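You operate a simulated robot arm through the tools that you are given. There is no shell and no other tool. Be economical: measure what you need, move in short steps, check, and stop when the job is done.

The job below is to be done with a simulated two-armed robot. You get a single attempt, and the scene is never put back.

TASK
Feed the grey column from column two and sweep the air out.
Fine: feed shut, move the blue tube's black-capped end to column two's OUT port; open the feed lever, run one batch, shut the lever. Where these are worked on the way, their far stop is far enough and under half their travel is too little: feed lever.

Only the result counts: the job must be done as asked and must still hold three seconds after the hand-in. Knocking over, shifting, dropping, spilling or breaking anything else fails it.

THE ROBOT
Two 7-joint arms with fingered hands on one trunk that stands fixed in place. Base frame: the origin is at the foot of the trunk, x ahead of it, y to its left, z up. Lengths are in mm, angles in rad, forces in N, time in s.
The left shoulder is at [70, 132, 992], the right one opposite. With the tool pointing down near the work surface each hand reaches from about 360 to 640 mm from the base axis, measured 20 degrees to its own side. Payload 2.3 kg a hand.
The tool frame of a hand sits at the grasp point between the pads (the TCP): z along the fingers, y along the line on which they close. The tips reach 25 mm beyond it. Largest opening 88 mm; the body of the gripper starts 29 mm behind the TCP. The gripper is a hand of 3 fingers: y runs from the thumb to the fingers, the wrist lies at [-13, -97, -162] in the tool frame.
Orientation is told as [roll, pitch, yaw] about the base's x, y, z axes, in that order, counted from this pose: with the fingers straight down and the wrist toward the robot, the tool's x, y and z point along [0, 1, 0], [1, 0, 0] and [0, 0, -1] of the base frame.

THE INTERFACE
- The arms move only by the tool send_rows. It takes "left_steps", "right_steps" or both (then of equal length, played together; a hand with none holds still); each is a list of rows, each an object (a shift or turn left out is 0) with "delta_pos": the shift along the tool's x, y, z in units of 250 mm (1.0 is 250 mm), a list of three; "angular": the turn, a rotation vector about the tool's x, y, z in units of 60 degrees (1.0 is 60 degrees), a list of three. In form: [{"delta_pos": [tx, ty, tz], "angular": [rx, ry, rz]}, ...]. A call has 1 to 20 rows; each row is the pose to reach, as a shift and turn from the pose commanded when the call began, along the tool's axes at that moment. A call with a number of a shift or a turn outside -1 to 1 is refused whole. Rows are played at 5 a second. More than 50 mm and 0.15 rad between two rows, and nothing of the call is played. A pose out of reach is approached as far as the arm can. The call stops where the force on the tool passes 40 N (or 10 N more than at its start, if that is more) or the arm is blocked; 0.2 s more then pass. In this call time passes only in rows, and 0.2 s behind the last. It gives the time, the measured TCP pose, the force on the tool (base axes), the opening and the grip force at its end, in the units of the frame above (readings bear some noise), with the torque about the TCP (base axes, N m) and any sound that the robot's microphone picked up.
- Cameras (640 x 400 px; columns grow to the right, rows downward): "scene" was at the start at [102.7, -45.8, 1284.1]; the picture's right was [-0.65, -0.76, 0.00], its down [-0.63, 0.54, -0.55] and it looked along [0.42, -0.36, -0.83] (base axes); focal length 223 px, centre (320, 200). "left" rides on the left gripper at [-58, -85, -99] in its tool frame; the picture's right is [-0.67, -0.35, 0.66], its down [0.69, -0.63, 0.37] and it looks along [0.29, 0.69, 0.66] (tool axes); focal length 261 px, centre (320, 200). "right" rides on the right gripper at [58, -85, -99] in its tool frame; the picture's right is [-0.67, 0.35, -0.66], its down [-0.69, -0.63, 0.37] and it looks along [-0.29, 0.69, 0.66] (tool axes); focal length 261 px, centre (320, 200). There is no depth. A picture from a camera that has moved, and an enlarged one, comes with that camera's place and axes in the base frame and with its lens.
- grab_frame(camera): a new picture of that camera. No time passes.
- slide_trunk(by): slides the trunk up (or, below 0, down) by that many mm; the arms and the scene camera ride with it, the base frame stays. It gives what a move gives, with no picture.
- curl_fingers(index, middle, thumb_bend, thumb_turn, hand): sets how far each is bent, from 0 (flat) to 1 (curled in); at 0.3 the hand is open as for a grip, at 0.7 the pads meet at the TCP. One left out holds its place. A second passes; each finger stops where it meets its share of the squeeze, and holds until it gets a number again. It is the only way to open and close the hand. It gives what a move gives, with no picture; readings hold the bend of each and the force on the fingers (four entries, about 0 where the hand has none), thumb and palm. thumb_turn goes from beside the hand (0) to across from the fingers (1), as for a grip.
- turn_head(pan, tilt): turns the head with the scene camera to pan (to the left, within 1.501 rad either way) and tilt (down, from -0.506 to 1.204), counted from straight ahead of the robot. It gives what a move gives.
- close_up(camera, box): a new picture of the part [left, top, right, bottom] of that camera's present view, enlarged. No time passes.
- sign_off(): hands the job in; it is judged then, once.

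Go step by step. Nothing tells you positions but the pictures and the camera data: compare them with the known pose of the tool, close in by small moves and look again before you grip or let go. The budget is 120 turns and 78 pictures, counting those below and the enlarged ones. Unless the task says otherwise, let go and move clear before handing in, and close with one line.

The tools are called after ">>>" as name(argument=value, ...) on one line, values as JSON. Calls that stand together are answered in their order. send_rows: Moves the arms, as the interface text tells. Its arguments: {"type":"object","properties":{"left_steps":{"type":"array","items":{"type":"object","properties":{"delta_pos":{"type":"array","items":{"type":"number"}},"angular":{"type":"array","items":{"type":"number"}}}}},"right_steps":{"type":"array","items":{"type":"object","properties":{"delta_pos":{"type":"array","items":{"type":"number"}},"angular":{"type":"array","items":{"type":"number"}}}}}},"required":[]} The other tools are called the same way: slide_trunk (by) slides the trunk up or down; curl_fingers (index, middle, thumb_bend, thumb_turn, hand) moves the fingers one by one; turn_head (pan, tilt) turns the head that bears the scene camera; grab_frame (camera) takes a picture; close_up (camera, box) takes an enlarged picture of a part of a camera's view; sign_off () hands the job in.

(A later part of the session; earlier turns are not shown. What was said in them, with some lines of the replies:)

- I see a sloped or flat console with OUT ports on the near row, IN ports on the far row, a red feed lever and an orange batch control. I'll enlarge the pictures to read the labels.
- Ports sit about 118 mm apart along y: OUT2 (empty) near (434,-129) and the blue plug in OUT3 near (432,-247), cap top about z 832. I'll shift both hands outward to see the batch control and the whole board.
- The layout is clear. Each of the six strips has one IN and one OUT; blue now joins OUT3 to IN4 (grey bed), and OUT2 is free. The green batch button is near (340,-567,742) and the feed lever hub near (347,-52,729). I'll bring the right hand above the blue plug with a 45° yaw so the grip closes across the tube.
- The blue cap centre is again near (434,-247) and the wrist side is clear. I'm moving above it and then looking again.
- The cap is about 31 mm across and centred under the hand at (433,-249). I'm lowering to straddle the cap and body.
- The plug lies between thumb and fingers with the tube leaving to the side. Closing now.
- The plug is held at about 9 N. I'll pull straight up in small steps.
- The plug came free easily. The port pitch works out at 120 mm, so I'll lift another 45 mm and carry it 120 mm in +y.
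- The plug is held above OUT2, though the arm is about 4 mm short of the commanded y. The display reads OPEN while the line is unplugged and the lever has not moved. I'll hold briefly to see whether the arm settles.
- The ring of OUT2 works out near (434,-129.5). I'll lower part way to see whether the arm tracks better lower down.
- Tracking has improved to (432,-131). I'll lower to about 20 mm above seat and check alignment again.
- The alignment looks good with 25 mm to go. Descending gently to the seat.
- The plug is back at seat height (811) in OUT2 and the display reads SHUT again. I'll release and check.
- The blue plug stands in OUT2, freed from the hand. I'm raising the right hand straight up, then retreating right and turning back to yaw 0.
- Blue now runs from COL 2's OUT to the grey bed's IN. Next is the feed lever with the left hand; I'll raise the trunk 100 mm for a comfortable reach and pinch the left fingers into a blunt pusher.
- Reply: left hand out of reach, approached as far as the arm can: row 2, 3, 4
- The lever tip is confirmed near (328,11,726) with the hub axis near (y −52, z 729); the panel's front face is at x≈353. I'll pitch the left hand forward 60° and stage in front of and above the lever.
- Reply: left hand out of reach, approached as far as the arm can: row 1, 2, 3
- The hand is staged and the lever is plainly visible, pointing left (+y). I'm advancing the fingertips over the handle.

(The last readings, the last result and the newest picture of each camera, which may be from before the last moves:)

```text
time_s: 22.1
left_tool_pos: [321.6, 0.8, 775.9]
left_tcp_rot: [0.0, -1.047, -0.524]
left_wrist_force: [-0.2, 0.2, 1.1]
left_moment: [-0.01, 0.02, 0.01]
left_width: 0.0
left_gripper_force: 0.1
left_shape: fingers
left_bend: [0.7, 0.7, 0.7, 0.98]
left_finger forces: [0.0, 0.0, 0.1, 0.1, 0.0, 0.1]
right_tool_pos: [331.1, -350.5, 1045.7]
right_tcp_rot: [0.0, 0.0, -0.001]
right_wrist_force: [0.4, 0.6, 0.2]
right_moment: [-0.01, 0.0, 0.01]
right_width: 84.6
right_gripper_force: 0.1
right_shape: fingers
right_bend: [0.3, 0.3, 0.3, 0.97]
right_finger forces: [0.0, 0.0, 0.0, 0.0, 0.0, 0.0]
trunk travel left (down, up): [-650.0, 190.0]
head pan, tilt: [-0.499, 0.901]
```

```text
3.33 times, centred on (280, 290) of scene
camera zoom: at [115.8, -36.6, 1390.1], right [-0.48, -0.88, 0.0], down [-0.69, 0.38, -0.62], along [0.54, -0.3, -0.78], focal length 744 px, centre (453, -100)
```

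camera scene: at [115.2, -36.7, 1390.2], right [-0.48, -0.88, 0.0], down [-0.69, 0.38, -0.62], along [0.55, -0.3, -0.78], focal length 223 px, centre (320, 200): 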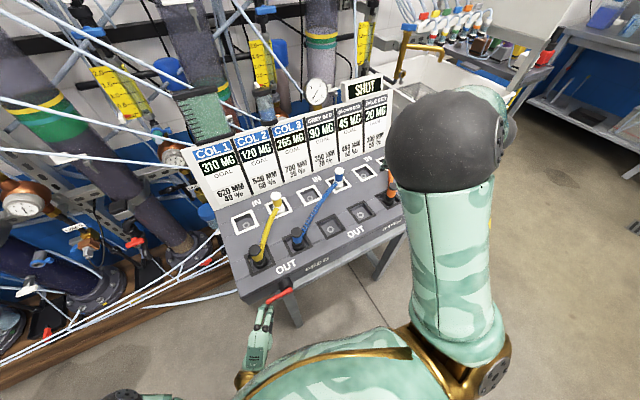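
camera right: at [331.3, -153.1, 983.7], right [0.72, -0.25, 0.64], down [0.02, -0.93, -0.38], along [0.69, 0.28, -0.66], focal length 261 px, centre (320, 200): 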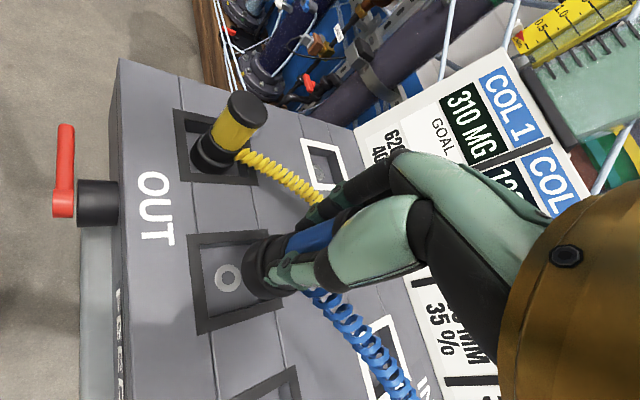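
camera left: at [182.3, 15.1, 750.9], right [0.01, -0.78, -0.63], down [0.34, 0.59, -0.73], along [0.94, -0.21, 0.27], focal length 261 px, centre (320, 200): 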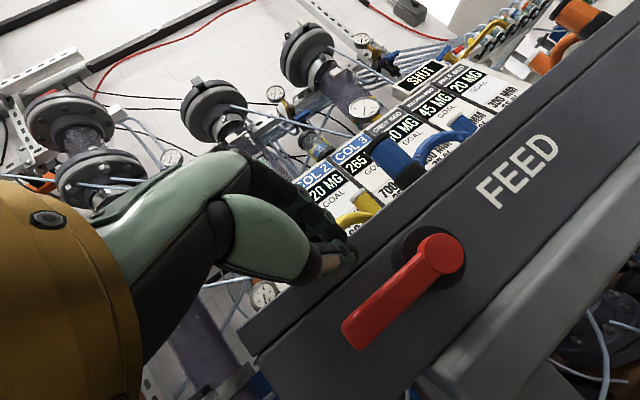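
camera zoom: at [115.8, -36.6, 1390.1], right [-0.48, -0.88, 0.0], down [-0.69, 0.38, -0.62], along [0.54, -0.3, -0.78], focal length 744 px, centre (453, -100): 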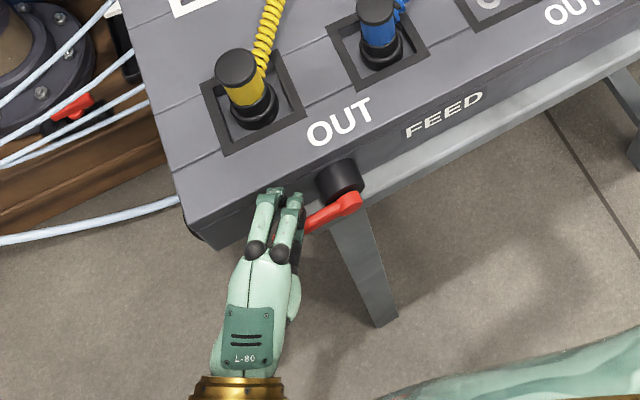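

Fingertips sit over the outer handle with panel clearance. I'll press down gently and watch force and lever.

>>> send_rows(left_steps=[{"delta_pos": [0, -0.0416, 0.024]}, {"delta_pos": [0, -0.0693, 0.04]}, {"delta_pos": [0, -0.097, 0.056]}, {"delta_pos": [0, -0.1247, 0.072]}])

>>> grab_frame(camera="left")

```text
time_s: 23.1
left_tool_pos: [319.3, 2.7, 742.7]
left_tcp_rot: [0.001, -1.057, -0.523]
left_wrist_force: [-2.1, 3.1, 19.9]
left_moment: [-0.18, -0.12, 0.02]
left_width: 0.0
left_gripper_force: 12.3
left_shape: fingers
left_bend: [0.64, 0.7, 0.78, 0.99]
left_finger forces: [0.0, 0.0, 0.1, 0.0, 24.8, 0.0]
right_tool_pos: [327.0, -349.1, 1047.7]
right_tcp_rot: [0.0, -0.005, 0.0]
right_wrist_force: [-0.3, 0.4, 0.2]
right_moment: [0.01, -0.03, -0.01]
right_width: 84.5
right_gripper_force: 0.1
right_shape: fingers
right_bend: [0.3, 0.3, 0.3, 0.97]
right_finger forces: [0.0, 0.0, 0.0, 0.1, 0.0, 0.1]
trunk travel left (down, up): [-650.0, 190.0]
head pan, tilt: [-0.499, 0.901]
```

```text
43 pictures are left
camera left: at [179.3, 16.4, 716.8], right [0.01, -0.78, -0.63], down [0.35, 0.59, -0.73], along [0.94, -0.21, 0.28], focal length 261 px, centre (320, 200)
```

left: 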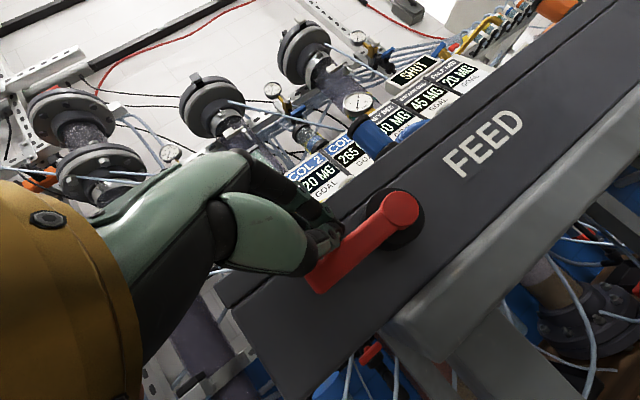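

The lever did not budge downward at 20 N, so it probably turns upward. I'll lift off, back away, and lower the trunk to bring the hand underneath.

>>> send_rows(left_steps=[{"delta_pos": [0, 0.052, -0.03]}, {"delta_pos": [0, 0.104, -0.06]}, {"delta_pos": [-0.06, 0.052, -0.15]}, {"delta_pos": [-0.12, 0.0, -0.24]}, {"delta_pos": [-0.15, -0.026, -0.285]}])

>>> slide_trunk(by=-100)

>>> grab_frame(camera="left")

```text
time_s: 24.3
left_tool_pos: [243.2, 2.4, 769.0]
left_tcp_rot: [0.002, -1.049, -0.524]
left_wrist_force: [0.2, -0.3, 0.4]
left_moment: [0.01, 0.02, -0.03]
left_width: 0.1
left_gripper_force: 0.0
left_shape: fingers
left_bend: [0.7, 0.7, 0.7, 0.98]
left_finger forces: [0.1, 0.0, 0.1, 0.0, 0.0, 0.1]
right_tool_pos: [330.8, -349.7, 1046.6]
right_tcp_rot: [0.001, 0.0, -0.001]
right_wrist_force: [-0.2, 0.4, -0.2]
right_moment: [0.03, 0.0, -0.04]
right_width: 84.6
right_gripper_force: 0.0
right_shape: fingers
right_bend: [0.3, 0.3, 0.3, 0.97]
right_finger forces: [0.0, 0.0, 0.1, 0.0, 0.0, 0.1]
trunk travel left (down, up): [-650.0, 190.0]
head pan, tilt: [-0.499, 0.901]
```

```text
time_s: 25.6
left_tool_pos: [244.1, 1.1, 669.5]
left_tcp_rot: [0.0, -1.047, -0.523]
left_wrist_force: [-0.6, 0.1, 0.8]
left_moment: [0.0, 0.02, 0.03]
left_width: 0.0
left_gripper_force: 0.0
left_shape: fingers
left_bend: [0.7, 0.7, 0.7, 0.98]
left_finger forces: [0.1, 0.0, 0.0, 0.0, 0.0, 0.0]
right_tool_pos: [330.7, -349.9, 946.3]
right_tcp_rot: [0.001, 0.002, 0.0]
right_wrist_force: [0.0, 0.2, -0.8]
right_moment: [0.02, 0.01, -0.01]
right_width: 84.6
right_gripper_force: 0.0
right_shape: fingers
right_bend: [0.3, 0.3, 0.3, 0.97]
right_finger forces: [0.1, 0.0, 0.0, 0.1, 0.1, 0.1]
trunk travel left (down, up): [-550.0, 290.0]
head pan, tilt: [-0.499, 0.901]
```

```text
42 pictures are left
camera left: at [105.3, 16.2, 644.5], right [0.01, -0.78, -0.63], down [0.34, 0.59, -0.73], along [0.94, -0.21, 0.27], focal length 261 px, centre (320, 200)
```

left: 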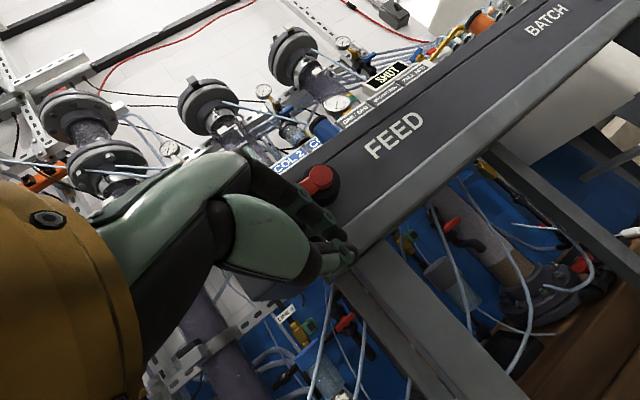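

The hand is now below lever height, in front of the panel. I'll pitch a bit more level and slide the fingertips under the handle.

>>> send_rows(left_steps=[{"delta_pos": [0.043, 0.05, 0.047], "angular": [-0.1, 0, 0]}, {"delta_pos": [0.085, 0.1, 0.094], "angular": [-0.2, 0, 0]}, {"delta_pos": [0.128, 0.15, 0.14], "angular": [-0.3, 0, 0]}, {"delta_pos": [0.17, 0.2, 0.187], "angular": [-0.3, 0, 0]}])

>>> turn_head(pan=-0.2, tilt=1.0)

>>> grab_frame(camera="left")

>>> grab_frame(camera="scene")

```text
time_s: 26.6
left_tool_pos: [322.6, 6.9, 688.6]
left_tcp_rot: [0.001, -1.363, -0.526]
left_wrist_force: [-8.2, 3.7, -3.4]
left_moment: [0.02, 0.03, -0.01]
left_width: 0.0
left_gripper_force: 5.5
left_shape: fingers
left_bend: [0.7, 0.7, 0.7, 0.98]
left_finger forces: [0.0, 4.0, 0.0, 0.1, 7.4, 0.1]
right_tool_pos: [329.4, -348.2, 946.7]
right_tcp_rot: [-0.001, 0.001, -0.001]
right_wrist_force: [-0.1, -0.6, -0.1]
right_moment: [0.01, 0.0, -0.02]
right_width: 84.3
right_gripper_force: 0.0
right_shape: fingers
right_bend: [0.3, 0.3, 0.3, 0.97]
right_finger forces: [0.0, 0.0, 0.0, 0.0, 0.0, 0.0]
trunk travel left (down, up): [-550.0, 290.0]
head pan, tilt: [-0.499, 0.901]
```

```text
time_s: 27.4
left_tool_pos: [322.2, 6.7, 687.5]
left_tcp_rot: [-0.002, -1.36, -0.521]
left_wrist_force: [-4.7, 1.9, -4.4]
left_moment: [0.02, 0.01, -0.02]
left_width: 0.0
left_gripper_force: 5.1
left_shape: fingers
left_bend: [0.7, 0.7, 0.7, 0.98]
left_finger forces: [0.1, 4.6, 0.0, 0.0, 4.6, 0.0]
right_tool_pos: [330.4, -348.7, 946.4]
right_tcp_rot: [-0.001, 0.001, 0.0]
right_wrist_force: [0.3, -0.4, -0.8]
right_moment: [-0.02, 0.01, -0.01]
right_width: 84.8
right_gripper_force: 0.1
right_shape: fingers
right_bend: [0.3, 0.3, 0.3, 0.97]
right_finger forces: [0.1, 0.1, 0.1, 0.0, 0.1, 0.1]
trunk travel left (down, up): [-550.0, 290.0]
head pan, tilt: [-0.201, 1.0]
```

```text
41 pictures are left
camera left: at [195.4, 14.0, 624.7], right [0.16, -0.86, -0.48], down [0.54, 0.48, -0.69], along [0.83, -0.15, 0.54], focal length 261 px, centre (320, 200)
```

left: 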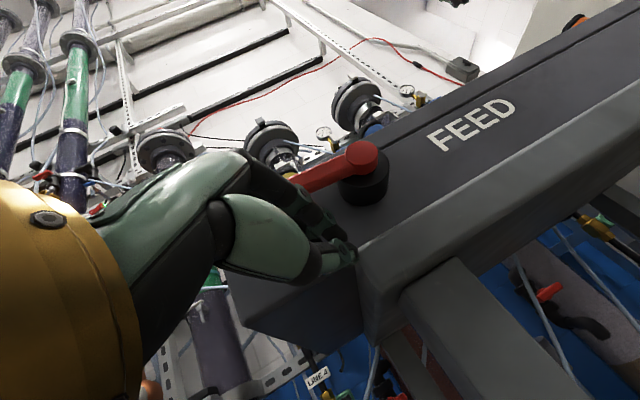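

```text
40 pictures are left
camera scene: at [116.7, -12.9, 1283.0], right [-0.2, -0.98, 0.0], down [-0.82, 0.17, -0.54], along [0.53, -0.11, -0.84], focal length 223 px, centre (320, 200)
```

scene: 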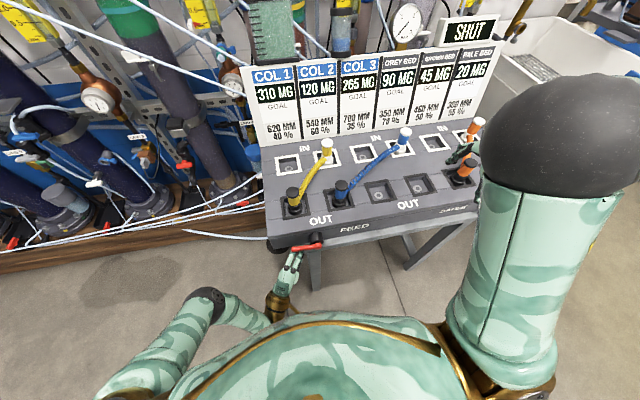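

The tips touch the lower rail lightly, so I'll back off 6 mm and push upward 30 mm, watching the force.

>>> send_rows(left_steps=[{"delta_pos": [-0.012, -0.004, -0.02]}, {"delta_pos": [-0.012, 0.035, -0.029]}, {"delta_pos": [-0.012, 0.074, -0.037]}, {"delta_pos": [-0.012, 0.113, -0.045]}])

>>> grab_frame(camera="left")

>>> close_up(camera="scene", box=[220, 170, 400, 320])

```text
time_s: 28.4
left_tool_pos: [316.9, 6.3, 719.6]
left_tcp_rot: [0.001, -1.36, -0.524]
left_wrist_force: [-3.5, 0.0, -5.0]
left_moment: [-0.04, -0.08, 0.04]
left_width: 0.0
left_gripper_force: 2.8
left_shape: fingers
left_bend: [0.7, 0.7, 0.7, 0.98]
left_finger forces: [0.0, 6.4, 0.0, 0.1, 0.0, 0.0]
right_tool_pos: [328.8, -350.1, 946.8]
right_tcp_rot: [0.001, 0.0, 0.001]
right_wrist_force: [0.1, -0.8, -0.7]
right_moment: [-0.01, 0.03, 0.01]
right_width: 84.1
right_gripper_force: 0.1
right_shape: fingers
right_bend: [0.3, 0.3, 0.3, 0.97]
right_finger forces: [0.0, 0.0, 0.1, 0.0, 0.0, 0.1]
trunk travel left (down, up): [-550.0, 290.0]
head pan, tilt: [-0.201, 1.0]
```

```text
39 pictures are left
camera left: at [188.4, 13.4, 656.0], right [0.16, -0.86, -0.48], down [0.54, 0.48, -0.69], along [0.83, -0.15, 0.54], focal length 261 px, centre (320, 200)
```

left: 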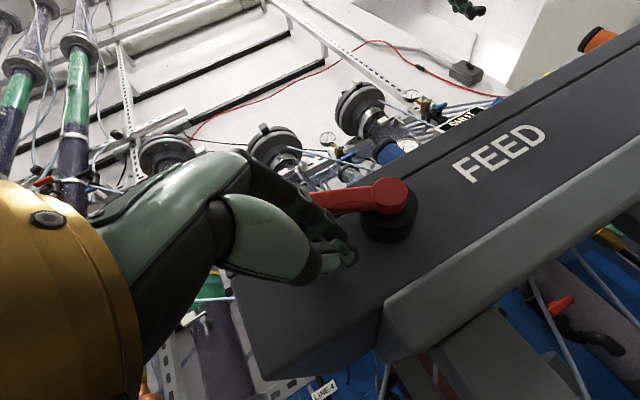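

```text
2.67 times, centred on (310, 245) of scene
camera zoom: at [116.6, -13.4, 1283.0], right [-0.2, -0.98, 0.0], down [-0.82, 0.17, -0.54], along [0.53, -0.11, -0.84], focal length 595 px, centre (347, 80)
```

zoom: 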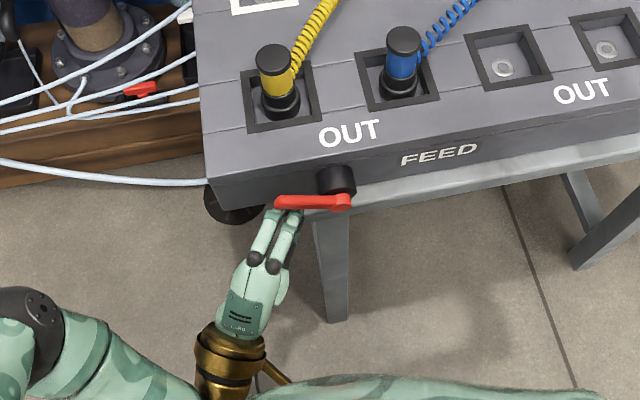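

The lever swings upward easily at about 5 N. I'll follow the arc up.

>>> send_rows(left_steps=[{"delta_pos": [-0.003, 0.032, -0.005]}, {"delta_pos": [-0.007, 0.063, -0.009]}, {"delta_pos": [-0.012, 0.095, -0.013]}, {"delta_pos": [-0.017, 0.127, -0.017]}, {"delta_pos": [-0.028, 0.179, -0.022]}, {"delta_pos": [-0.048, 0.221, -0.018]}])

>>> grab_frame(camera="left")

>>> close_up(camera="scene", box=[220, 10, 520, 280])

```text
time_s: 29.8
left_tool_pos: [316.1, -7.3, 773.1]
left_tcp_rot: [-0.003, -1.36, -0.519]
left_wrist_force: [0.3, 3.7, -2.7]
left_moment: [0.06, 0.07, 0.1]
left_width: 0.0
left_gripper_force: 3.2
left_shape: fingers
left_bend: [0.71, 0.7, 0.69, 0.98]
left_finger forces: [6.3, 0.0, 0.0, 0.0, 0.0, 0.0]
right_tool_pos: [331.2, -348.3, 947.0]
right_tcp_rot: [-0.002, 0.001, 0.001]
right_wrist_force: [-0.1, 0.6, -0.3]
right_moment: [0.0, 0.0, 0.0]
right_width: 84.4
right_gripper_force: 0.2
right_shape: fingers
right_bend: [0.3, 0.3, 0.3, 0.97]
right_finger forces: [0.1, 0.0, 0.0, 0.0, 0.0, 0.0]
trunk travel left (down, up): [-550.0, 290.0]
head pan, tilt: [-0.201, 1.0]
```

```text
37 pictures are left
camera left: at [189.1, -0.8, 710.1], right [0.16, -0.86, -0.48], down [0.54, 0.48, -0.69], along [0.83, -0.15, 0.54], focal length 261 px, centre (320, 200)
```

left: 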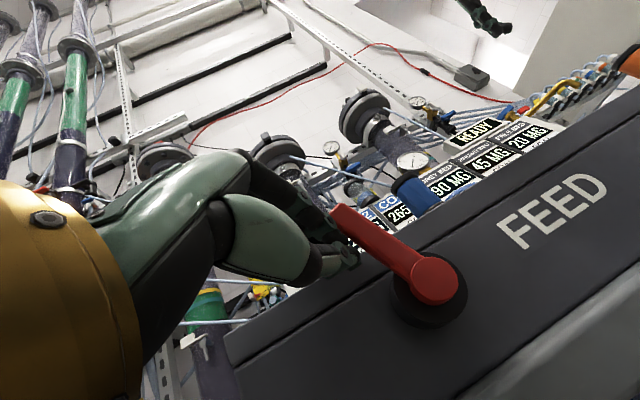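

```text
1.48 times, centred on (370, 145) of scene
camera zoom: at [117.9, -12.3, 1282.9], right [-0.2, -0.98, 0.0], down [-0.82, 0.17, -0.54], along [0.53, -0.11, -0.84], focal length 331 px, centre (246, 282)
```

zoom: 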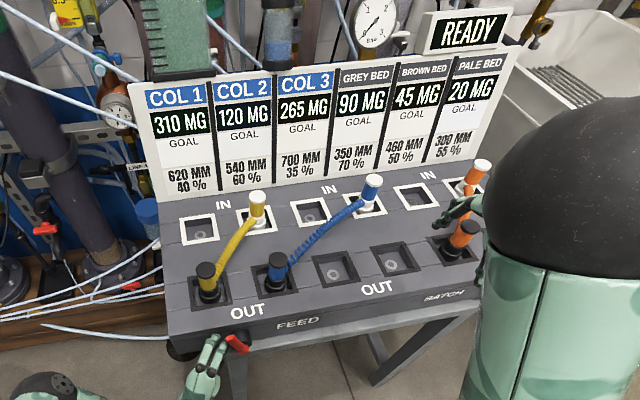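

The display now reads READY with the lever about 60° up. I'll push on toward its far stop.

>>> send_rows(left_steps=[{"delta_pos": [-0.017, 0.014, 0.008]}, {"delta_pos": [-0.035, 0.028, 0.015]}, {"delta_pos": [-0.052, 0.036, 0.024]}, {"delta_pos": [-0.069, 0.044, 0.032]}, {"delta_pos": [-0.087, 0.046, 0.042]}, {"delta_pos": [-0.104, 0.048, 0.051]}])

>>> grab_frame(camera="left")

```text
time_s: 31.2
left_tool_pos: [316.2, -34.6, 783.4]
left_tcp_rot: [-0.026, -1.367, -0.496]
left_wrist_force: [0.3, 32.0, 0.0]
left_moment: [0.06, 0.05, 0.42]
left_width: 0.0
left_gripper_force: 17.1
left_shape: fingers
left_bend: [0.71, 0.7, 0.68, 0.98]
left_finger forces: [29.5, 0.0, 0.0, 0.0, 5.0, 0.0]
right_tool_pos: [329.1, -343.7, 948.4]
right_tcp_rot: [-0.007, 0.0, -0.001]
right_wrist_force: [0.9, -0.3, -0.4]
right_moment: [0.05, -0.04, 0.0]
right_width: 84.8
right_gripper_force: 0.1
right_shape: fingers
right_bend: [0.3, 0.3, 0.3, 0.97]
right_finger forces: [0.1, 0.0, 0.1, 0.0, 0.0, 0.0]
trunk travel left (down, up): [-550.0, 290.0]
head pan, tilt: [-0.201, 1.0]
```

```text
35 pictures are left
camera left: at [189.3, -26.9, 720.0], right [0.16, -0.87, -0.47], down [0.54, 0.48, -0.69], along [0.83, -0.14, 0.54], focal length 261 px, centre (320, 200)
```

left: 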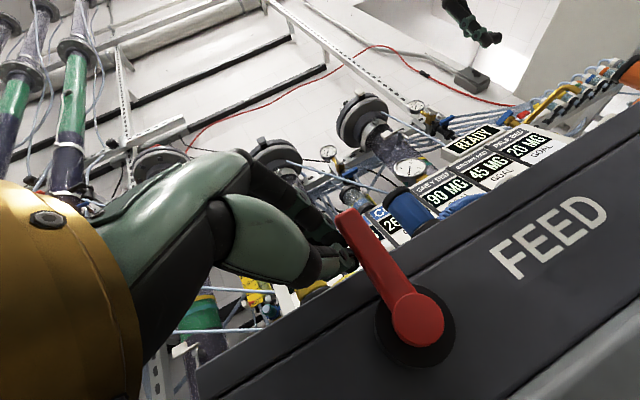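

The lever is at its far stop and the display says READY. I'll clear the left hand, and pinch and stage the right hand toward the green button.

>>> send_rows(left_steps=[{"delta_pos": [0.052, -0.006, -0.029]}, {"delta_pos": [-0.018, -0.031, -0.148]}, {"delta_pos": [-0.088, -0.057, -0.266]}, {"delta_pos": [0.024, -0.07, -0.33]}, {"delta_pos": [0.137, -0.084, -0.394]}], right_steps=[{"delta_pos": [-0.104, -0.048, 0.037], "angular": [0, 0, 0.1]}, {"delta_pos": [-0.208, -0.096, 0.074], "angular": [0, 0, 0.2]}, {"delta_pos": [-0.312, -0.144, 0.11], "angular": [0, 0, 0.3]}, {"delta_pos": [-0.416, -0.192, 0.147], "angular": [0, 0, 0.4]}, {"delta_pos": [-0.52, -0.24, 0.184], "angular": [0, 0, 0.5]}])

>>> curl_fingers(hand="right", index=0.7, middle=0.7, thumb_bend=0.7)

>>> grab_frame(camera="right")

>>> grab_frame(camera="scene")

```text
time_s: 32.4
left_tool_pos: [248.8, 41.8, 784.1]
left_tcp_rot: [0.001, -1.362, -0.525]
left_wrist_force: [0.9, -0.8, -0.1]
left_moment: [0.01, -0.01, -0.01]
left_width: 0.4
left_gripper_force: 0.1
left_shape: fingers
left_bend: [0.7, 0.7, 0.7, 0.98]
left_finger forces: [0.1, 0.1, 0.0, 0.0, 0.0, 0.1]
right_tool_pos: [270.3, -480.6, 900.3]
right_tcp_rot: [-0.001, -0.001, -0.524]
right_wrist_force: [-0.3, -0.2, -1.1]
right_moment: [0.03, 0.0, 0.02]
right_width: 84.4
right_gripper_force: 0.1
right_shape: fingers
right_bend: [0.3, 0.3, 0.3, 0.97]
right_finger forces: [0.0, 0.0, 0.1, 0.0, 0.0, 0.1]
trunk travel left (down, up): [-550.0, 290.0]
head pan, tilt: [-0.201, 1.0]
```

```text
time_s: 33.4
left_tool_pos: [249.1, 42.2, 784.4]
left_tcp_rot: [0.001, -1.361, -0.525]
left_wrist_force: [-0.8, 0.4, 0.2]
left_moment: [-0.03, -0.01, 0.02]
left_width: 0.0
left_gripper_force: 0.0
left_shape: fingers
left_bend: [0.7, 0.7, 0.7, 0.98]
left_finger forces: [0.1, 0.0, 0.0, 0.1, 0.1, 0.0]
right_tool_pos: [269.5, -479.8, 900.3]
right_tcp_rot: [0.0, 0.0, -0.524]
right_wrist_force: [-0.6, -0.9, -0.4]
right_moment: [0.02, -0.01, 0.0]
right_width: 0.0
right_gripper_force: 0.1
right_shape: fingers
right_bend: [0.7, 0.7, 0.7, 0.97]
right_finger forces: [0.0, 0.0, 0.0, 0.0, 0.0, 0.1]
trunk travel left (down, up): [-550.0, 290.0]
head pan, tilt: [-0.201, 1.0]
```

```text
34 pictures are left
camera right: at [224.3, -388.2, 1000.0], right [-0.03, -0.75, 0.66], down [-0.89, -0.28, -0.37], along [0.46, -0.59, -0.66], focal length 261 px, centre (320, 200)
```

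right: 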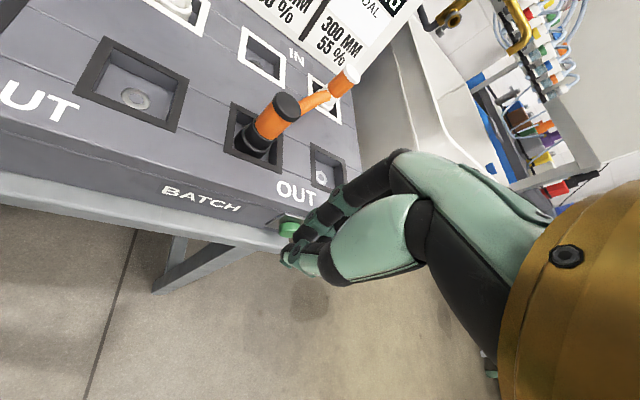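

```text
33 pictures are left
camera scene: at [117.2, -13.7, 1283.0], right [-0.2, -0.98, 0.0], down [-0.82, 0.17, -0.54], along [0.53, -0.11, -0.84], focal length 223 px, centre (320, 200)
```

scene: 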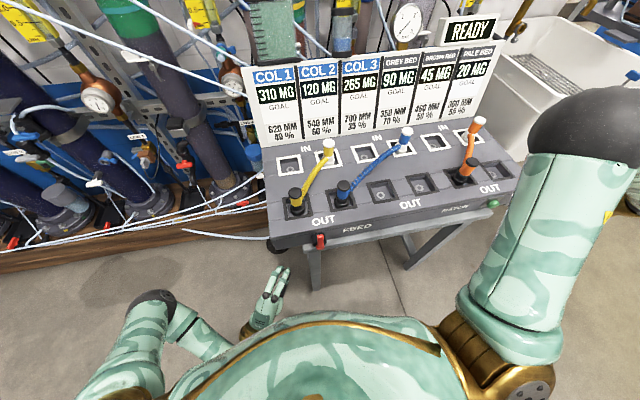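

The button is refined to about (341,-562,748). I'll pitch the right hand forward and stage in front of it.

>>> send_rows(right_steps=[{"delta_pos": [-0.026, 0.01, 0.0625], "angular": [-0.125, 0, 0]}, {"delta_pos": [-0.052, 0.02, 0.125], "angular": [-0.25, 0, 0]}, {"delta_pos": [-0.077, 0.03, 0.1875], "angular": [-0.375, 0, 0]}, {"delta_pos": [-0.103, 0.041, 0.25], "angular": [-0.5, 0, 0]}, {"delta_pos": [-0.129, 0.051, 0.3125], "angular": [-0.625, 0, 0]}, {"delta_pos": [-0.155, 0.061, 0.375], "angular": [-0.75, 0, 0]}, {"delta_pos": [-0.18, 0.072, 0.4375], "angular": [-0.875, 0, 0]}, {"delta_pos": [-0.206, 0.082, 0.5], "angular": [-1, 0, 0]}])

>>> grab_frame(camera="right")

>>> turn_head(pan=-0.8, tilt=0.9)

>>> grab_frame(camera="scene")

```text
time_s: 35.2
left_tool_pos: [248.1, 40.9, 784.3]
left_tcp_rot: [0.006, -1.36, -0.529]
left_wrist_force: [0.0, 0.7, 0.5]
left_moment: [-0.02, 0.01, 0.03]
left_width: 0.1
left_gripper_force: 0.1
left_shape: fingers
left_bend: [0.7, 0.7, 0.7, 0.98]
left_finger forces: [0.1, 0.0, 0.0, 0.0, 0.0, 0.0]
right_tool_pos: [261.0, -536.5, 774.6]
right_tcp_rot: [0.0, -1.052, -0.523]
right_wrist_force: [-0.4, 0.2, -0.6]
right_moment: [-0.01, 0.02, -0.01]
right_width: 0.0
right_gripper_force: 0.0
right_shape: fingers
right_bend: [0.7, 0.7, 0.7, 0.97]
right_finger forces: [0.1, 0.0, 0.1, 0.0, 0.1, 0.1]
trunk travel left (down, up): [-550.0, 290.0]
head pan, tilt: [-0.201, 1.0]
```

```text
32 pictures are left
camera right: at [178.1, -421.1, 750.5], right [-0.68, -0.38, 0.63], down [-0.34, -0.6, -0.73], along [0.65, -0.71, 0.27], focal length 261 px, centre (320, 200)
```

right: 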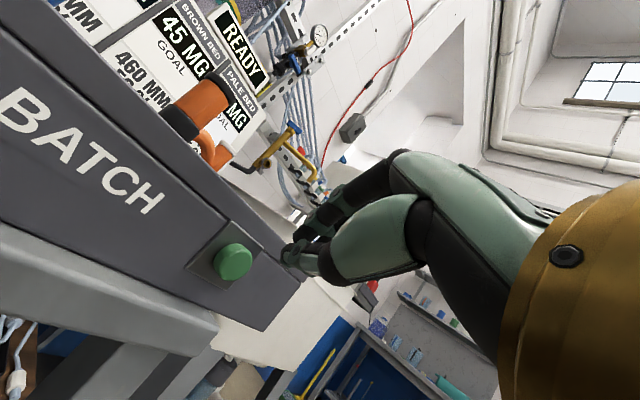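

```text
time_s: 36.2
left_tool_pos: [247.8, 42.1, 784.9]
left_tcp_rot: [0.0, -1.361, -0.525]
left_wrist_force: [0.5, -0.1, 0.7]
left_moment: [-0.02, -0.03, 0.01]
left_width: 0.1
left_gripper_force: 0.1
left_shape: fingers
left_bend: [0.7, 0.7, 0.7, 0.98]
left_finger forces: [0.0, 0.0, 0.0, 0.0, 0.1, 0.1]
right_tool_pos: [262.7, -534.2, 774.2]
right_tcp_rot: [0.0, -1.045, -0.525]
right_wrist_force: [-0.2, -0.8, 0.4]
right_moment: [-0.02, 0.0, -0.01]
right_width: 0.0
right_gripper_force: 0.1
right_shape: fingers
right_bend: [0.7, 0.7, 0.7, 0.97]
right_finger forces: [0.1, 0.1, 0.1, 0.0, 0.0, 0.0]
trunk travel left (down, up): [-550.0, 290.0]
head pan, tilt: [-0.799, 0.901]
```

```text
31 pictures are left
camera scene: at [101.5, -54.0, 1290.2], right [-0.72, -0.7, 0.0], down [-0.55, 0.56, -0.62], along [0.43, -0.44, -0.78], focal length 223 px, centre (320, 200)
```

scene: 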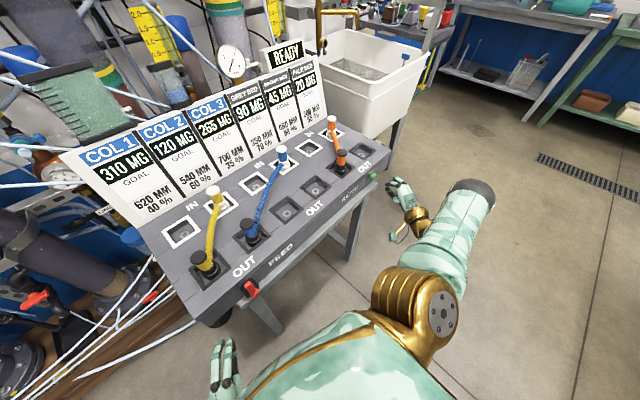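

Refined by two views: button face centre at (342,-572,727.5). I'm moving the fingertips to about 15 mm in front of it.

>>> send_rows(right_steps=[{"delta_pos": [0.002, -0.007, 0.125]}, {"delta_pos": [0.004, -0.014, 0.251]}])

>>> grab_frame(camera="right")

>>> close_up(camera="scene", box=[320, 130, 440, 230])

```text
time_s: 36.8
left_tool_pos: [249.4, 42.0, 784.1]
left_tcp_rot: [0.001, -1.361, -0.525]
left_wrist_force: [-0.3, 0.2, -0.4]
left_moment: [0.02, -0.02, -0.02]
left_width: 0.0
left_gripper_force: 0.0
left_shape: fingers
left_bend: [0.7, 0.7, 0.7, 0.98]
left_finger forces: [0.1, 0.1, 0.1, 0.0, 0.1, 0.1]
right_tool_pos: [308.1, -560.4, 740.1]
right_tcp_rot: [-0.002, -1.048, -0.523]
right_wrist_force: [0.2, 0.2, 0.1]
right_moment: [0.0, -0.02, -0.02]
right_width: 0.0
right_gripper_force: 0.0
right_shape: fingers
right_bend: [0.7, 0.7, 0.7, 0.97]
right_finger forces: [0.1, 0.0, 0.1, 0.0, 0.0, 0.0]
trunk travel left (down, up): [-550.0, 290.0]
head pan, tilt: [-0.799, 0.901]
```

```text
30 pictures are left
camera right: at [224.5, -447.0, 716.3], right [-0.68, -0.38, 0.63], down [-0.34, -0.6, -0.73], along [0.65, -0.71, 0.27], focal length 261 px, centre (320, 200)
```

right: 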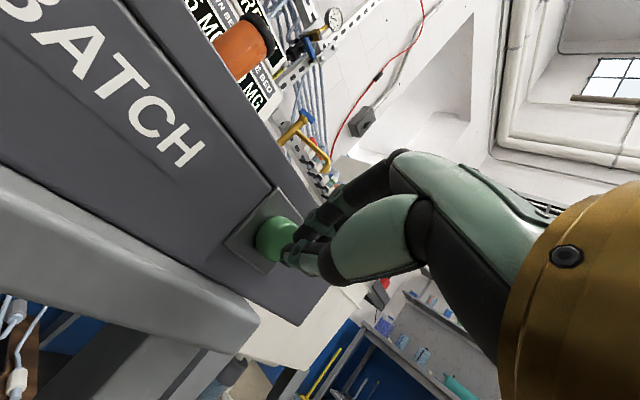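

```text
4.00 times, centred on (380, 180) of scene
camera zoom: at [102.0, -54.4, 1290.2], right [-0.72, -0.7, 0.0], down [-0.55, 0.56, -0.62], along [0.43, -0.45, -0.78], focal length 893 px, centre (80, 280)
```

zoom: 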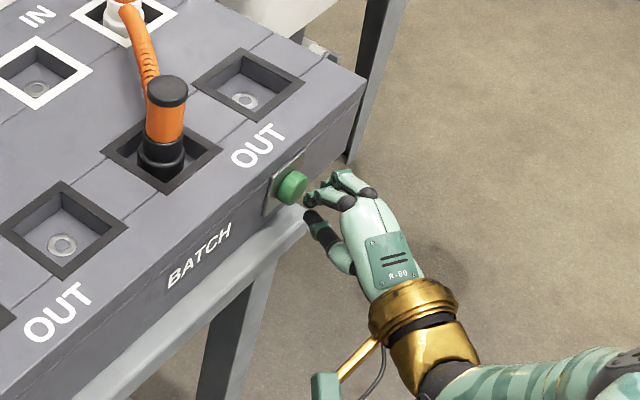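

The fingertips are right before the button. Pressing along +x in small steps.

>>> send_rows(right_steps=[{"delta_pos": [0.031, 0.021, 0.037]}, {"delta_pos": [0.041, 0.028, 0.049]}, {"delta_pos": [0.05, 0.034, 0.059]}, {"delta_pos": [0.056, 0.038, 0.066]}, {"delta_pos": [0.062, 0.042, 0.073]}])

>>> close_up(camera="scene", box=[60, 30, 440, 270])

```text
time_s: 38.0
left_tool_pos: [246.5, 43.0, 785.9]
left_tcp_rot: [0.005, -1.366, -0.528]
left_wrist_force: [-0.7, 0.0, 0.2]
left_moment: [0.02, 0.0, 0.01]
left_width: 0.0
left_gripper_force: 0.0
left_shape: fingers
left_bend: [0.7, 0.7, 0.7, 0.98]
left_finger forces: [0.1, 0.0, 0.0, 0.0, 0.0, 0.0]
right_tool_pos: [332.9, -555.7, 743.6]
right_tcp_rot: [-0.001, -1.049, -0.524]
right_wrist_force: [-9.3, 1.6, 1.5]
right_moment: [-0.01, 0.07, 0.01]
right_width: 0.0
right_gripper_force: 5.1
right_shape: fingers
right_bend: [0.71, 0.7, 0.68, 0.97]
right_finger forces: [10.7, 0.0, 0.1, 0.0, 0.0, 0.1]
trunk travel left (down, up): [-550.0, 290.0]
head pan, tilt: [-0.799, 0.901]
heard: click
```

```text
1.67 times, centred on (250, 150) of scene
camera zoom: at [97.9, -53.1, 1290.6], right [-0.72, -0.7, 0.0], down [-0.54, 0.56, -0.62], along [0.43, -0.45, -0.78], focal length 372 px, centre (437, 283)
```

zoom: 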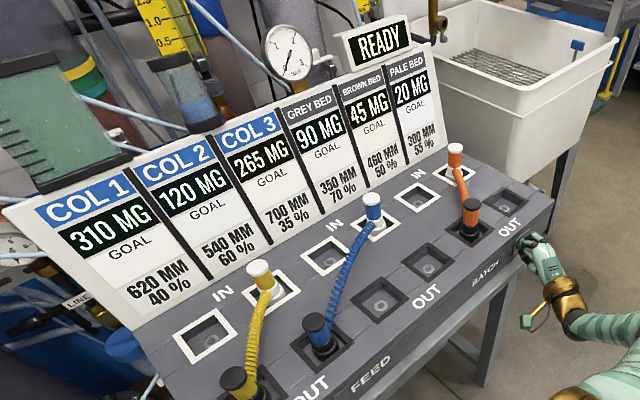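

A click was heard. I'll withdraw from the button and look at the display.

>>> send_rows(right_steps=[{"delta_pos": [-0.03, -0.02, -0.036]}, {"delta_pos": [-0.09, -0.06, -0.11]}, {"delta_pos": [-0.15, -0.11, -0.2]}])

>>> close_up(camera="scene", box=[60, 30, 440, 270])

```text
time_s: 38.8
left_tool_pos: [247.8, 42.4, 784.0]
left_tcp_rot: [0.004, -1.361, -0.527]
left_wrist_force: [-0.2, -0.6, 1.0]
left_moment: [0.01, 0.0, 0.0]
left_width: 0.0
left_gripper_force: 0.1
left_shape: fingers
left_bend: [0.7, 0.7, 0.7, 0.98]
left_finger forces: [0.1, 0.0, 0.0, 0.0, 0.0, 0.0]
right_tool_pos: [265.4, -560.0, 741.5]
right_tcp_rot: [0.002, -1.046, -0.525]
right_wrist_force: [-0.4, -0.8, -0.1]
right_moment: [-0.01, -0.01, 0.02]
right_width: 0.1
right_gripper_force: 0.0
right_shape: fingers
right_bend: [0.7, 0.7, 0.7, 0.97]
right_finger forces: [0.1, 0.0, 0.0, 0.0, 0.0, 0.0]
trunk travel left (down, up): [-550.0, 290.0]
head pan, tilt: [-0.799, 0.901]
```

```text
1.67 times, centred on (250, 150) of scene
camera zoom: at [101.3, -53.9, 1290.2], right [-0.72, -0.7, 0.0], down [-0.55, 0.56, -0.62], along [0.43, -0.45, -0.78], focal length 372 px, centre (437, 283)
```

zoom: 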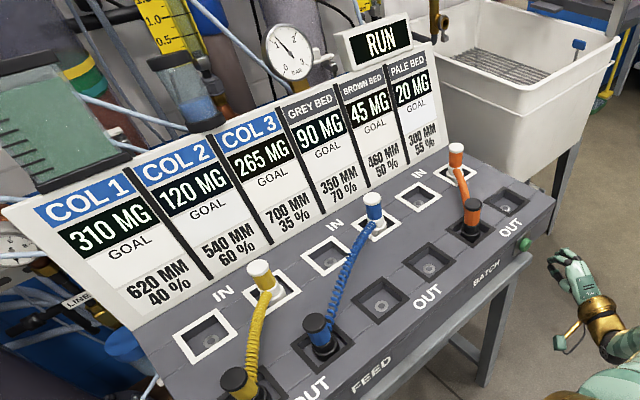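

The display shows RUN. While it runs I'll park the left hand further left and begin bringing the right hand across, turning its yaw, to shut the lever from its right side.

>>> send_rows(left_steps=[{"delta_pos": [0.058, -0.007, -0.033]}, {"delta_pos": [0.115, -0.014, -0.065]}, {"delta_pos": [0.173, -0.021, -0.098]}, {"delta_pos": [0.23, -0.028, -0.131]}, {"delta_pos": [0.288, -0.035, -0.163]}, {"delta_pos": [0.346, -0.042, -0.196]}], right_steps=[{"delta_pos": [0.1155, -0.016, -0.068], "angular": [0, 0.072, -0.042]}, {"delta_pos": [0.231, -0.032, -0.135], "angular": [0, 0.144, -0.083]}, {"delta_pos": [0.3465, -0.048, -0.203], "angular": [0, 0.2165, -0.125]}, {"delta_pos": [0.462, -0.064, -0.271], "angular": [0, 0.289, -0.167]}, {"delta_pos": [0.5775, -0.08, -0.338], "angular": [0, 0.361, -0.208]}, {"delta_pos": [0.693, -0.096, -0.406], "angular": [0, 0.433, -0.25]}])

>>> send_rows(right_steps=[{"delta_pos": [0.113, 0.019, -0.007], "angular": [0, 0.072, -0.042]}, {"delta_pos": [0.227, 0.038, -0.014], "angular": [0, 0.144, -0.083]}, {"delta_pos": [0.34, 0.057, -0.021], "angular": [0, 0.2165, -0.125]}, {"delta_pos": [0.453, 0.076, -0.029], "angular": [0, 0.289, -0.167]}, {"delta_pos": [0.567, 0.095, -0.036], "angular": [0, 0.361, -0.208]}, {"delta_pos": [0.68, 0.114, -0.043], "angular": [0, 0.433, -0.25]}])

>>> turn_head(pan=-0.4, tilt=0.95)

>>> grab_frame(camera="scene")

>>> grab_frame(camera="right")

```text
time_s: 40.2
left_tool_pos: [246.5, 143.2, 783.7]
left_tcp_rot: [-0.002, -1.361, -0.52]
left_wrist_force: [-0.2, -0.3, 0.8]
left_moment: [0.0, 0.0, 0.03]
left_width: 0.0
left_gripper_force: 0.2
left_shape: fingers
left_bend: [0.7, 0.7, 0.7, 0.98]
left_finger forces: [0.0, 0.0, 0.0, 0.1, 0.1, 0.1]
right_tool_pos: [264.9, -358.1, 771.5]
right_tcp_rot: [-0.002, -1.047, 0.0]
right_wrist_force: [0.8, 0.5, -0.9]
right_moment: [0.02, 0.01, -0.01]
right_width: 0.1
right_gripper_force: 0.0
right_shape: fingers
right_bend: [0.7, 0.7, 0.7, 0.97]
right_finger forces: [0.0, 0.0, 0.0, 0.0, 0.0, 0.0]
trunk travel left (down, up): [-550.0, 290.0]
head pan, tilt: [-0.799, 0.901]
```

```text
time_s: 41.6
left_tool_pos: [247.5, 141.9, 782.7]
left_tcp_rot: [-0.001, -1.361, -0.521]
left_wrist_force: [-0.5, 0.2, -0.2]
left_moment: [-0.01, 0.01, -0.01]
left_width: 0.1
left_gripper_force: 0.0
left_shape: fingers
left_bend: [0.7, 0.7, 0.7, 0.98]
left_finger forces: [0.2, 0.1, 0.0, 0.0, 0.2, 0.0]
right_tool_pos: [272.4, -190.5, 801.9]
right_tcp_rot: [-0.001, -1.048, 0.523]
right_wrist_force: [0.4, -0.4, 0.5]
right_moment: [0.01, 0.02, 0.02]
right_width: 0.0
right_gripper_force: 0.1
right_shape: fingers
right_bend: [0.7, 0.7, 0.7, 0.97]
right_finger forces: [0.1, 0.0, 0.0, 0.0, 0.0, 0.0]
trunk travel left (down, up): [-550.0, 290.0]
head pan, tilt: [-0.799, 0.901]
```

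```text
time_s: 42.5
left_tool_pos: [245.6, 142.1, 783.4]
left_tcp_rot: [0.001, -1.361, -0.523]
left_wrist_force: [-0.6, 0.1, 0.8]
left_moment: [-0.02, 0.01, 0.01]
left_width: 0.1
left_gripper_force: 0.0
left_shape: fingers
left_bend: [0.7, 0.7, 0.7, 0.98]
left_finger forces: [0.0, 0.0, 0.0, 0.0, 0.1, 0.0]
right_tool_pos: [272.4, -191.1, 800.5]
right_tcp_rot: [0.001, -1.046, 0.522]
right_wrist_force: [1.2, -0.4, 1.2]
right_moment: [0.0, 0.0, 0.01]
right_width: 0.1
right_gripper_force: 0.0
right_shape: fingers
right_bend: [0.7, 0.7, 0.7, 0.97]
right_finger forces: [0.1, 0.0, 0.1, 0.1, 0.0, 0.1]
trunk travel left (down, up): [-550.0, 290.0]
head pan, tilt: [-0.4, 0.949]
```

```text
26 pictures are left
camera scene: at [115.8, -28.1, 1286.6], right [-0.39, -0.92, 0.0], down [-0.75, 0.32, -0.58], along [0.54, -0.23, -0.81], focal length 223 px, centre (320, 200)
```

scene: 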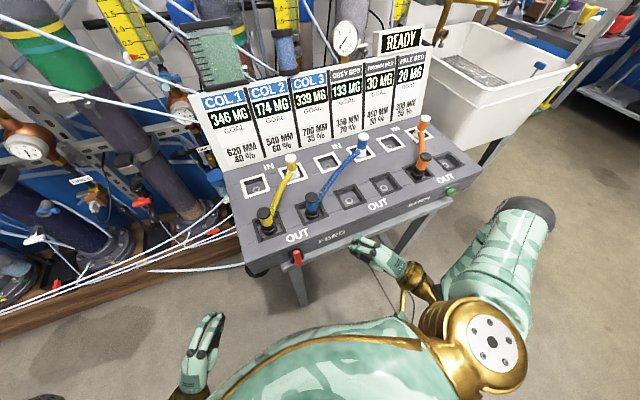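

```text
25 pictures are left
camera right: at [129.8, -205.7, 777.4], right [-0.01, -0.78, 0.63], down [0.34, -0.59, -0.73], along [0.94, 0.21, 0.27], focal length 261 px, centre (320, 200)
```

right: 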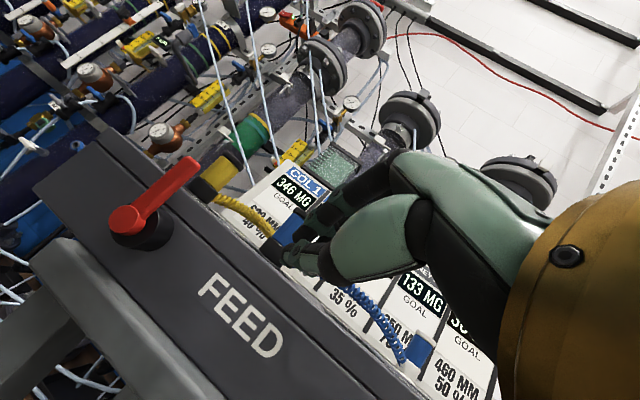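

The batch is done: the readouts changed (grey 90→133 mg) and the display is back to READY. Now I'll place the right fingertips on the right side of the upright lever.

>>> send_rows(right_steps=[{"delta_pos": [0.08, 0.037, 0.114]}, {"delta_pos": [0.16, 0.073, 0.228]}, {"delta_pos": [0.24, 0.11, 0.342]}])

>>> grab_frame(camera="right")

>>> close_up(camera="scene", box=[220, 170, 400, 310])

```text
time_s: 43.3
left_tool_pos: [247.1, 142.6, 783.4]
left_tcp_rot: [-0.006, -1.361, -0.521]
left_wrist_force: [1.2, -0.1, -0.2]
left_moment: [0.03, -0.01, 0.0]
left_width: 0.1
left_gripper_force: 0.0
left_shape: fingers
left_bend: [0.7, 0.7, 0.7, 0.98]
left_finger forces: [0.0, 0.0, 0.1, 0.0, 0.0, 0.1]
right_tool_pos: [319.6, -93.3, 782.7]
right_tcp_rot: [0.0, -1.045, 0.524]
right_wrist_force: [-0.5, -0.7, 0.6]
right_moment: [-0.01, 0.01, 0.01]
right_width: 0.1
right_gripper_force: 0.0
right_shape: fingers
right_bend: [0.7, 0.7, 0.7, 0.97]
right_finger forces: [0.0, 0.1, 0.0, 0.1, 0.0, 0.0]
trunk travel left (down, up): [-550.0, 290.0]
head pan, tilt: [-0.4, 0.949]
```

```text
24 pictures are left
camera right: at [177.6, -108.2, 759.4], right [-0.01, -0.78, 0.63], down [0.34, -0.59, -0.73], along [0.94, 0.21, 0.27], focal length 261 px, centre (320, 200)
```

right: 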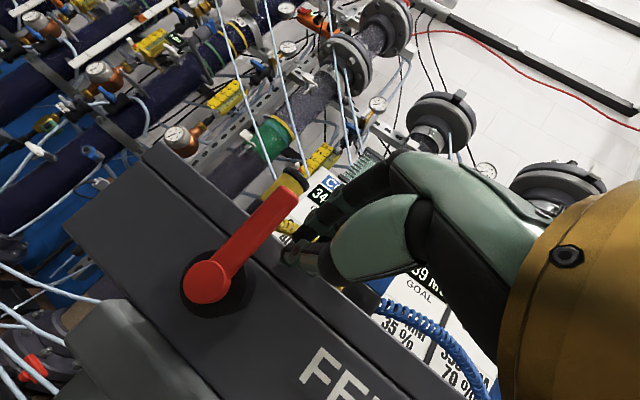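

```text
2.86 times, centred on (310, 240) of scene
camera zoom: at [116.6, -27.1, 1286.5], right [-0.39, -0.92, 0.0], down [-0.75, 0.32, -0.58], along [0.54, -0.23, -0.81], focal length 638 px, centre (349, 86)
```

zoom: 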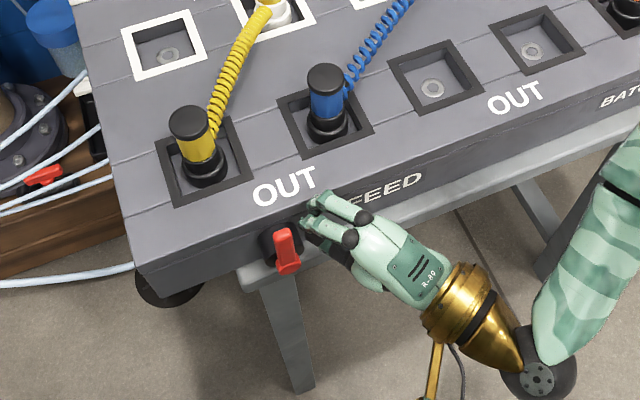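

The fingertips are just right of the upright lever. I'll push left and follow the arc down toward shut.

>>> send_rows(right_steps=[{"delta_pos": [0.028, 0.01, 0.013]}, {"delta_pos": [0.055, 0.02, 0.026]}, {"delta_pos": [0.085, 0.032, 0.039]}, {"delta_pos": [0.114, 0.043, 0.051]}, {"delta_pos": [0.147, 0.055, 0.067]}, {"delta_pos": [0.18, 0.066, 0.082]}, {"delta_pos": [0.215, 0.055, 0.111]}, {"delta_pos": [0.242, 0.035, 0.141]}, {"delta_pos": [0.263, 0.014, 0.168]}])

>>> grab_frame(camera="right")

```text
time_s: 45.3
left_tool_pos: [245.1, 142.4, 783.7]
left_tcp_rot: [0.003, -1.362, -0.525]
left_wrist_force: [-0.1, -0.4, -0.3]
left_moment: [0.01, -0.03, 0.0]
left_width: 0.0
left_gripper_force: 0.1
left_shape: fingers
left_bend: [0.7, 0.7, 0.7, 0.98]
left_finger forces: [0.1, 0.2, 0.0, 0.1, 0.1, 0.1]
right_tool_pos: [318.3, -18.1, 766.3]
right_tcp_rot: [0.002, -1.049, 0.522]
right_wrist_force: [1.3, -3.0, 5.2]
right_moment: [0.01, -0.04, 0.0]
right_width: 0.2
right_gripper_force: 2.8
right_shape: fingers
right_bend: [0.69, 0.7, 0.72, 1.0]
right_finger forces: [0.1, 0.1, 0.0, 0.0, 6.2, 0.0]
trunk travel left (down, up): [-550.0, 290.0]
head pan, tilt: [-0.4, 0.949]
```

```text
22 pictures are left
camera right: at [176.4, -33.8, 742.1], right [-0.01, -0.78, 0.63], down [0.35, -0.59, -0.73], along [0.94, 0.21, 0.27], focal length 261 px, centre (320, 200)
```

right: 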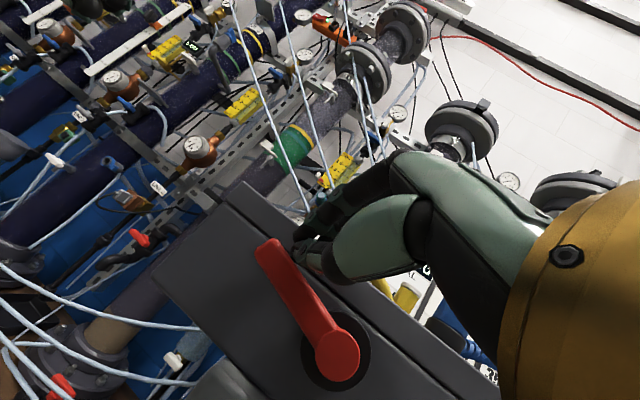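

The lever is about 15° from shut. I'll push down the rest of the way to its stop.

>>> send_rows(right_steps=[{"delta_pos": [0.021, -0.022, 0.026]}, {"delta_pos": [0.028, -0.047, 0.046]}, {"delta_pos": [0.031, -0.067, 0.06]}, {"delta_pos": [0.031, -0.084, 0.07]}])

>>> grab_frame(camera="right")

>>> grab_frame(camera="scene")

```text
time_s: 46.3
left_tool_pos: [243.3, 139.9, 785.1]
left_tcp_rot: [0.016, -1.364, -0.54]
left_wrist_force: [0.9, 0.4, -0.4]
left_moment: [0.02, -0.01, 0.03]
left_width: 0.0
left_gripper_force: 0.0
left_shape: fingers
left_bend: [0.7, 0.7, 0.7, 0.98]
left_finger forces: [0.0, 0.0, 0.0, 0.1, 0.0, 0.0]
right_tool_pos: [315.2, -11.1, 739.4]
right_tcp_rot: [0.002, -1.054, 0.521]
right_wrist_force: [-2.7, -5.6, 24.6]
right_moment: [0.06, -0.12, -0.03]
right_width: 0.2
right_gripper_force: 15.1
right_shape: fingers
right_bend: [0.63, 0.7, 0.78, 1.0]
right_finger forces: [0.1, 0.0, 0.1, 0.1, 29.7, 0.0]
trunk travel left (down, up): [-550.0, 290.0]
head pan, tilt: [-0.4, 0.949]
```

```text
21 pictures are left
camera right: at [173.6, -25.3, 715.9], right [-0.01, -0.78, 0.63], down [0.35, -0.59, -0.73], along [0.94, 0.21, 0.28], focal length 261 px, centre (320, 200)
```

right: 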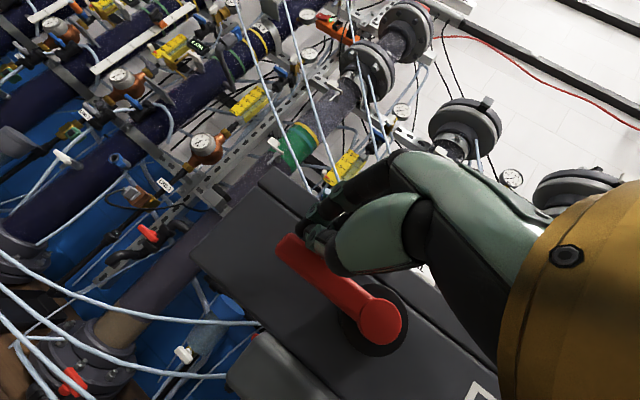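

```text
20 pictures are left
camera scene: at [111.0, -29.7, 1287.3], right [-0.39, -0.92, 0.0], down [-0.75, 0.32, -0.58], along [0.54, -0.23, -0.81], focal length 223 px, centre (320, 200)
```

scene: 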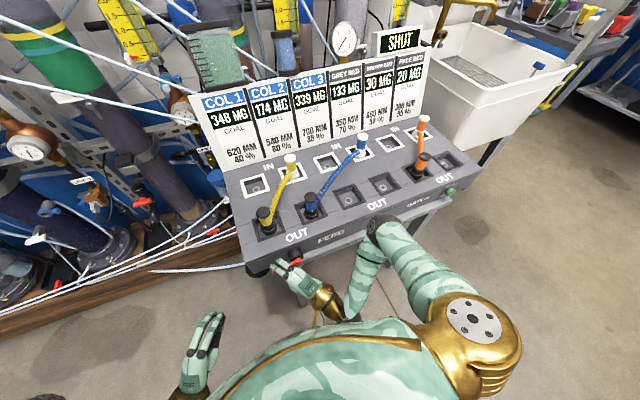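

The lever is firmly at its shut stop and the display reads SHUT. I'll lift off and retreat the right hand, then verify.

>>> send_rows(right_steps=[{"delta_pos": [0, 0.043, -0.025]}, {"delta_pos": [0, 0.087, -0.05]}, {"delta_pos": [0.015, 0.034, -0.143]}, {"delta_pos": [0.031, -0.02, -0.235]}])

>>> close_up(camera="scene", box=[180, 20, 480, 290])

>>> grab_frame(camera="right")

```text
time_s: 47.3
left_tool_pos: [246.4, 141.7, 783.8]
left_tcp_rot: [0.003, -1.361, -0.527]
left_wrist_force: [0.1, 0.1, 0.2]
left_moment: [-0.02, 0.04, 0.01]
left_width: 0.0
left_gripper_force: 0.0
left_shape: fingers
left_bend: [0.7, 0.7, 0.7, 0.98]
left_finger forces: [0.0, 0.0, 0.0, 0.0, 0.0, 0.0]
right_tool_pos: [267.5, -31.1, 761.7]
right_tcp_rot: [-0.001, -1.046, 0.523]
right_wrist_force: [0.2, -0.4, -0.1]
right_moment: [-0.02, 0.01, 0.0]
right_width: 0.0
right_gripper_force: 0.1
right_shape: fingers
right_bend: [0.7, 0.7, 0.7, 0.98]
right_finger forces: [0.0, 0.1, 0.0, 0.1, 0.1, 0.1]
trunk travel left (down, up): [-550.0, 290.0]
head pan, tilt: [-0.4, 0.949]
```

```text
1.48 times, centred on (330, 155) of scene
camera zoom: at [115.4, -28.6, 1286.6], right [-0.39, -0.92, 0.0], down [-0.75, 0.32, -0.58], along [0.54, -0.23, -0.81], focal length 331 px, centre (305, 267)
```

zoom: 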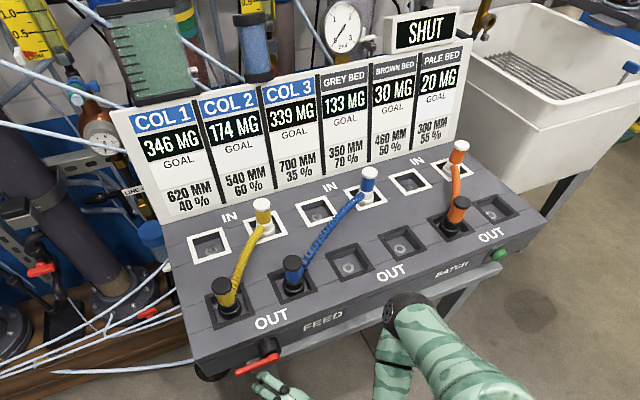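

```text
18 pictures are left
camera right: at [126.5, -44.1, 738.0], right [-0.01, -0.78, 0.63], down [0.34, -0.59, -0.73], along [0.94, 0.21, 0.27], focal length 261 px, centre (320, 200)
```

right: 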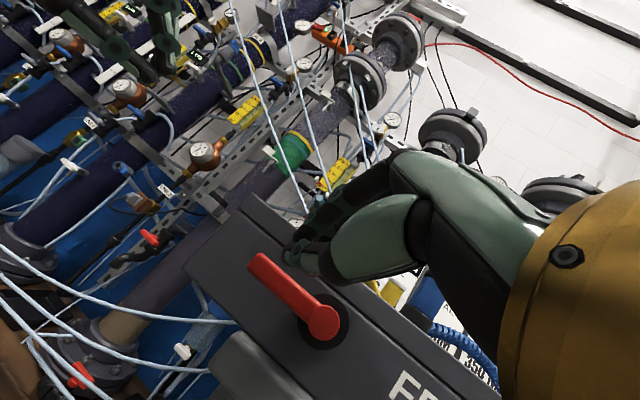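

The blue tube now runs from column two's OUT to the grey bed, one batch has run, the lever rests at its shut stop and the display reads SHUT. Both hands are clear, so I'm handing in.

>>> sign_off()

```text
The job is handed in.
```

The job is handed in: the grey column is fed from column two, one batch has run, and the feed lever is shut again.
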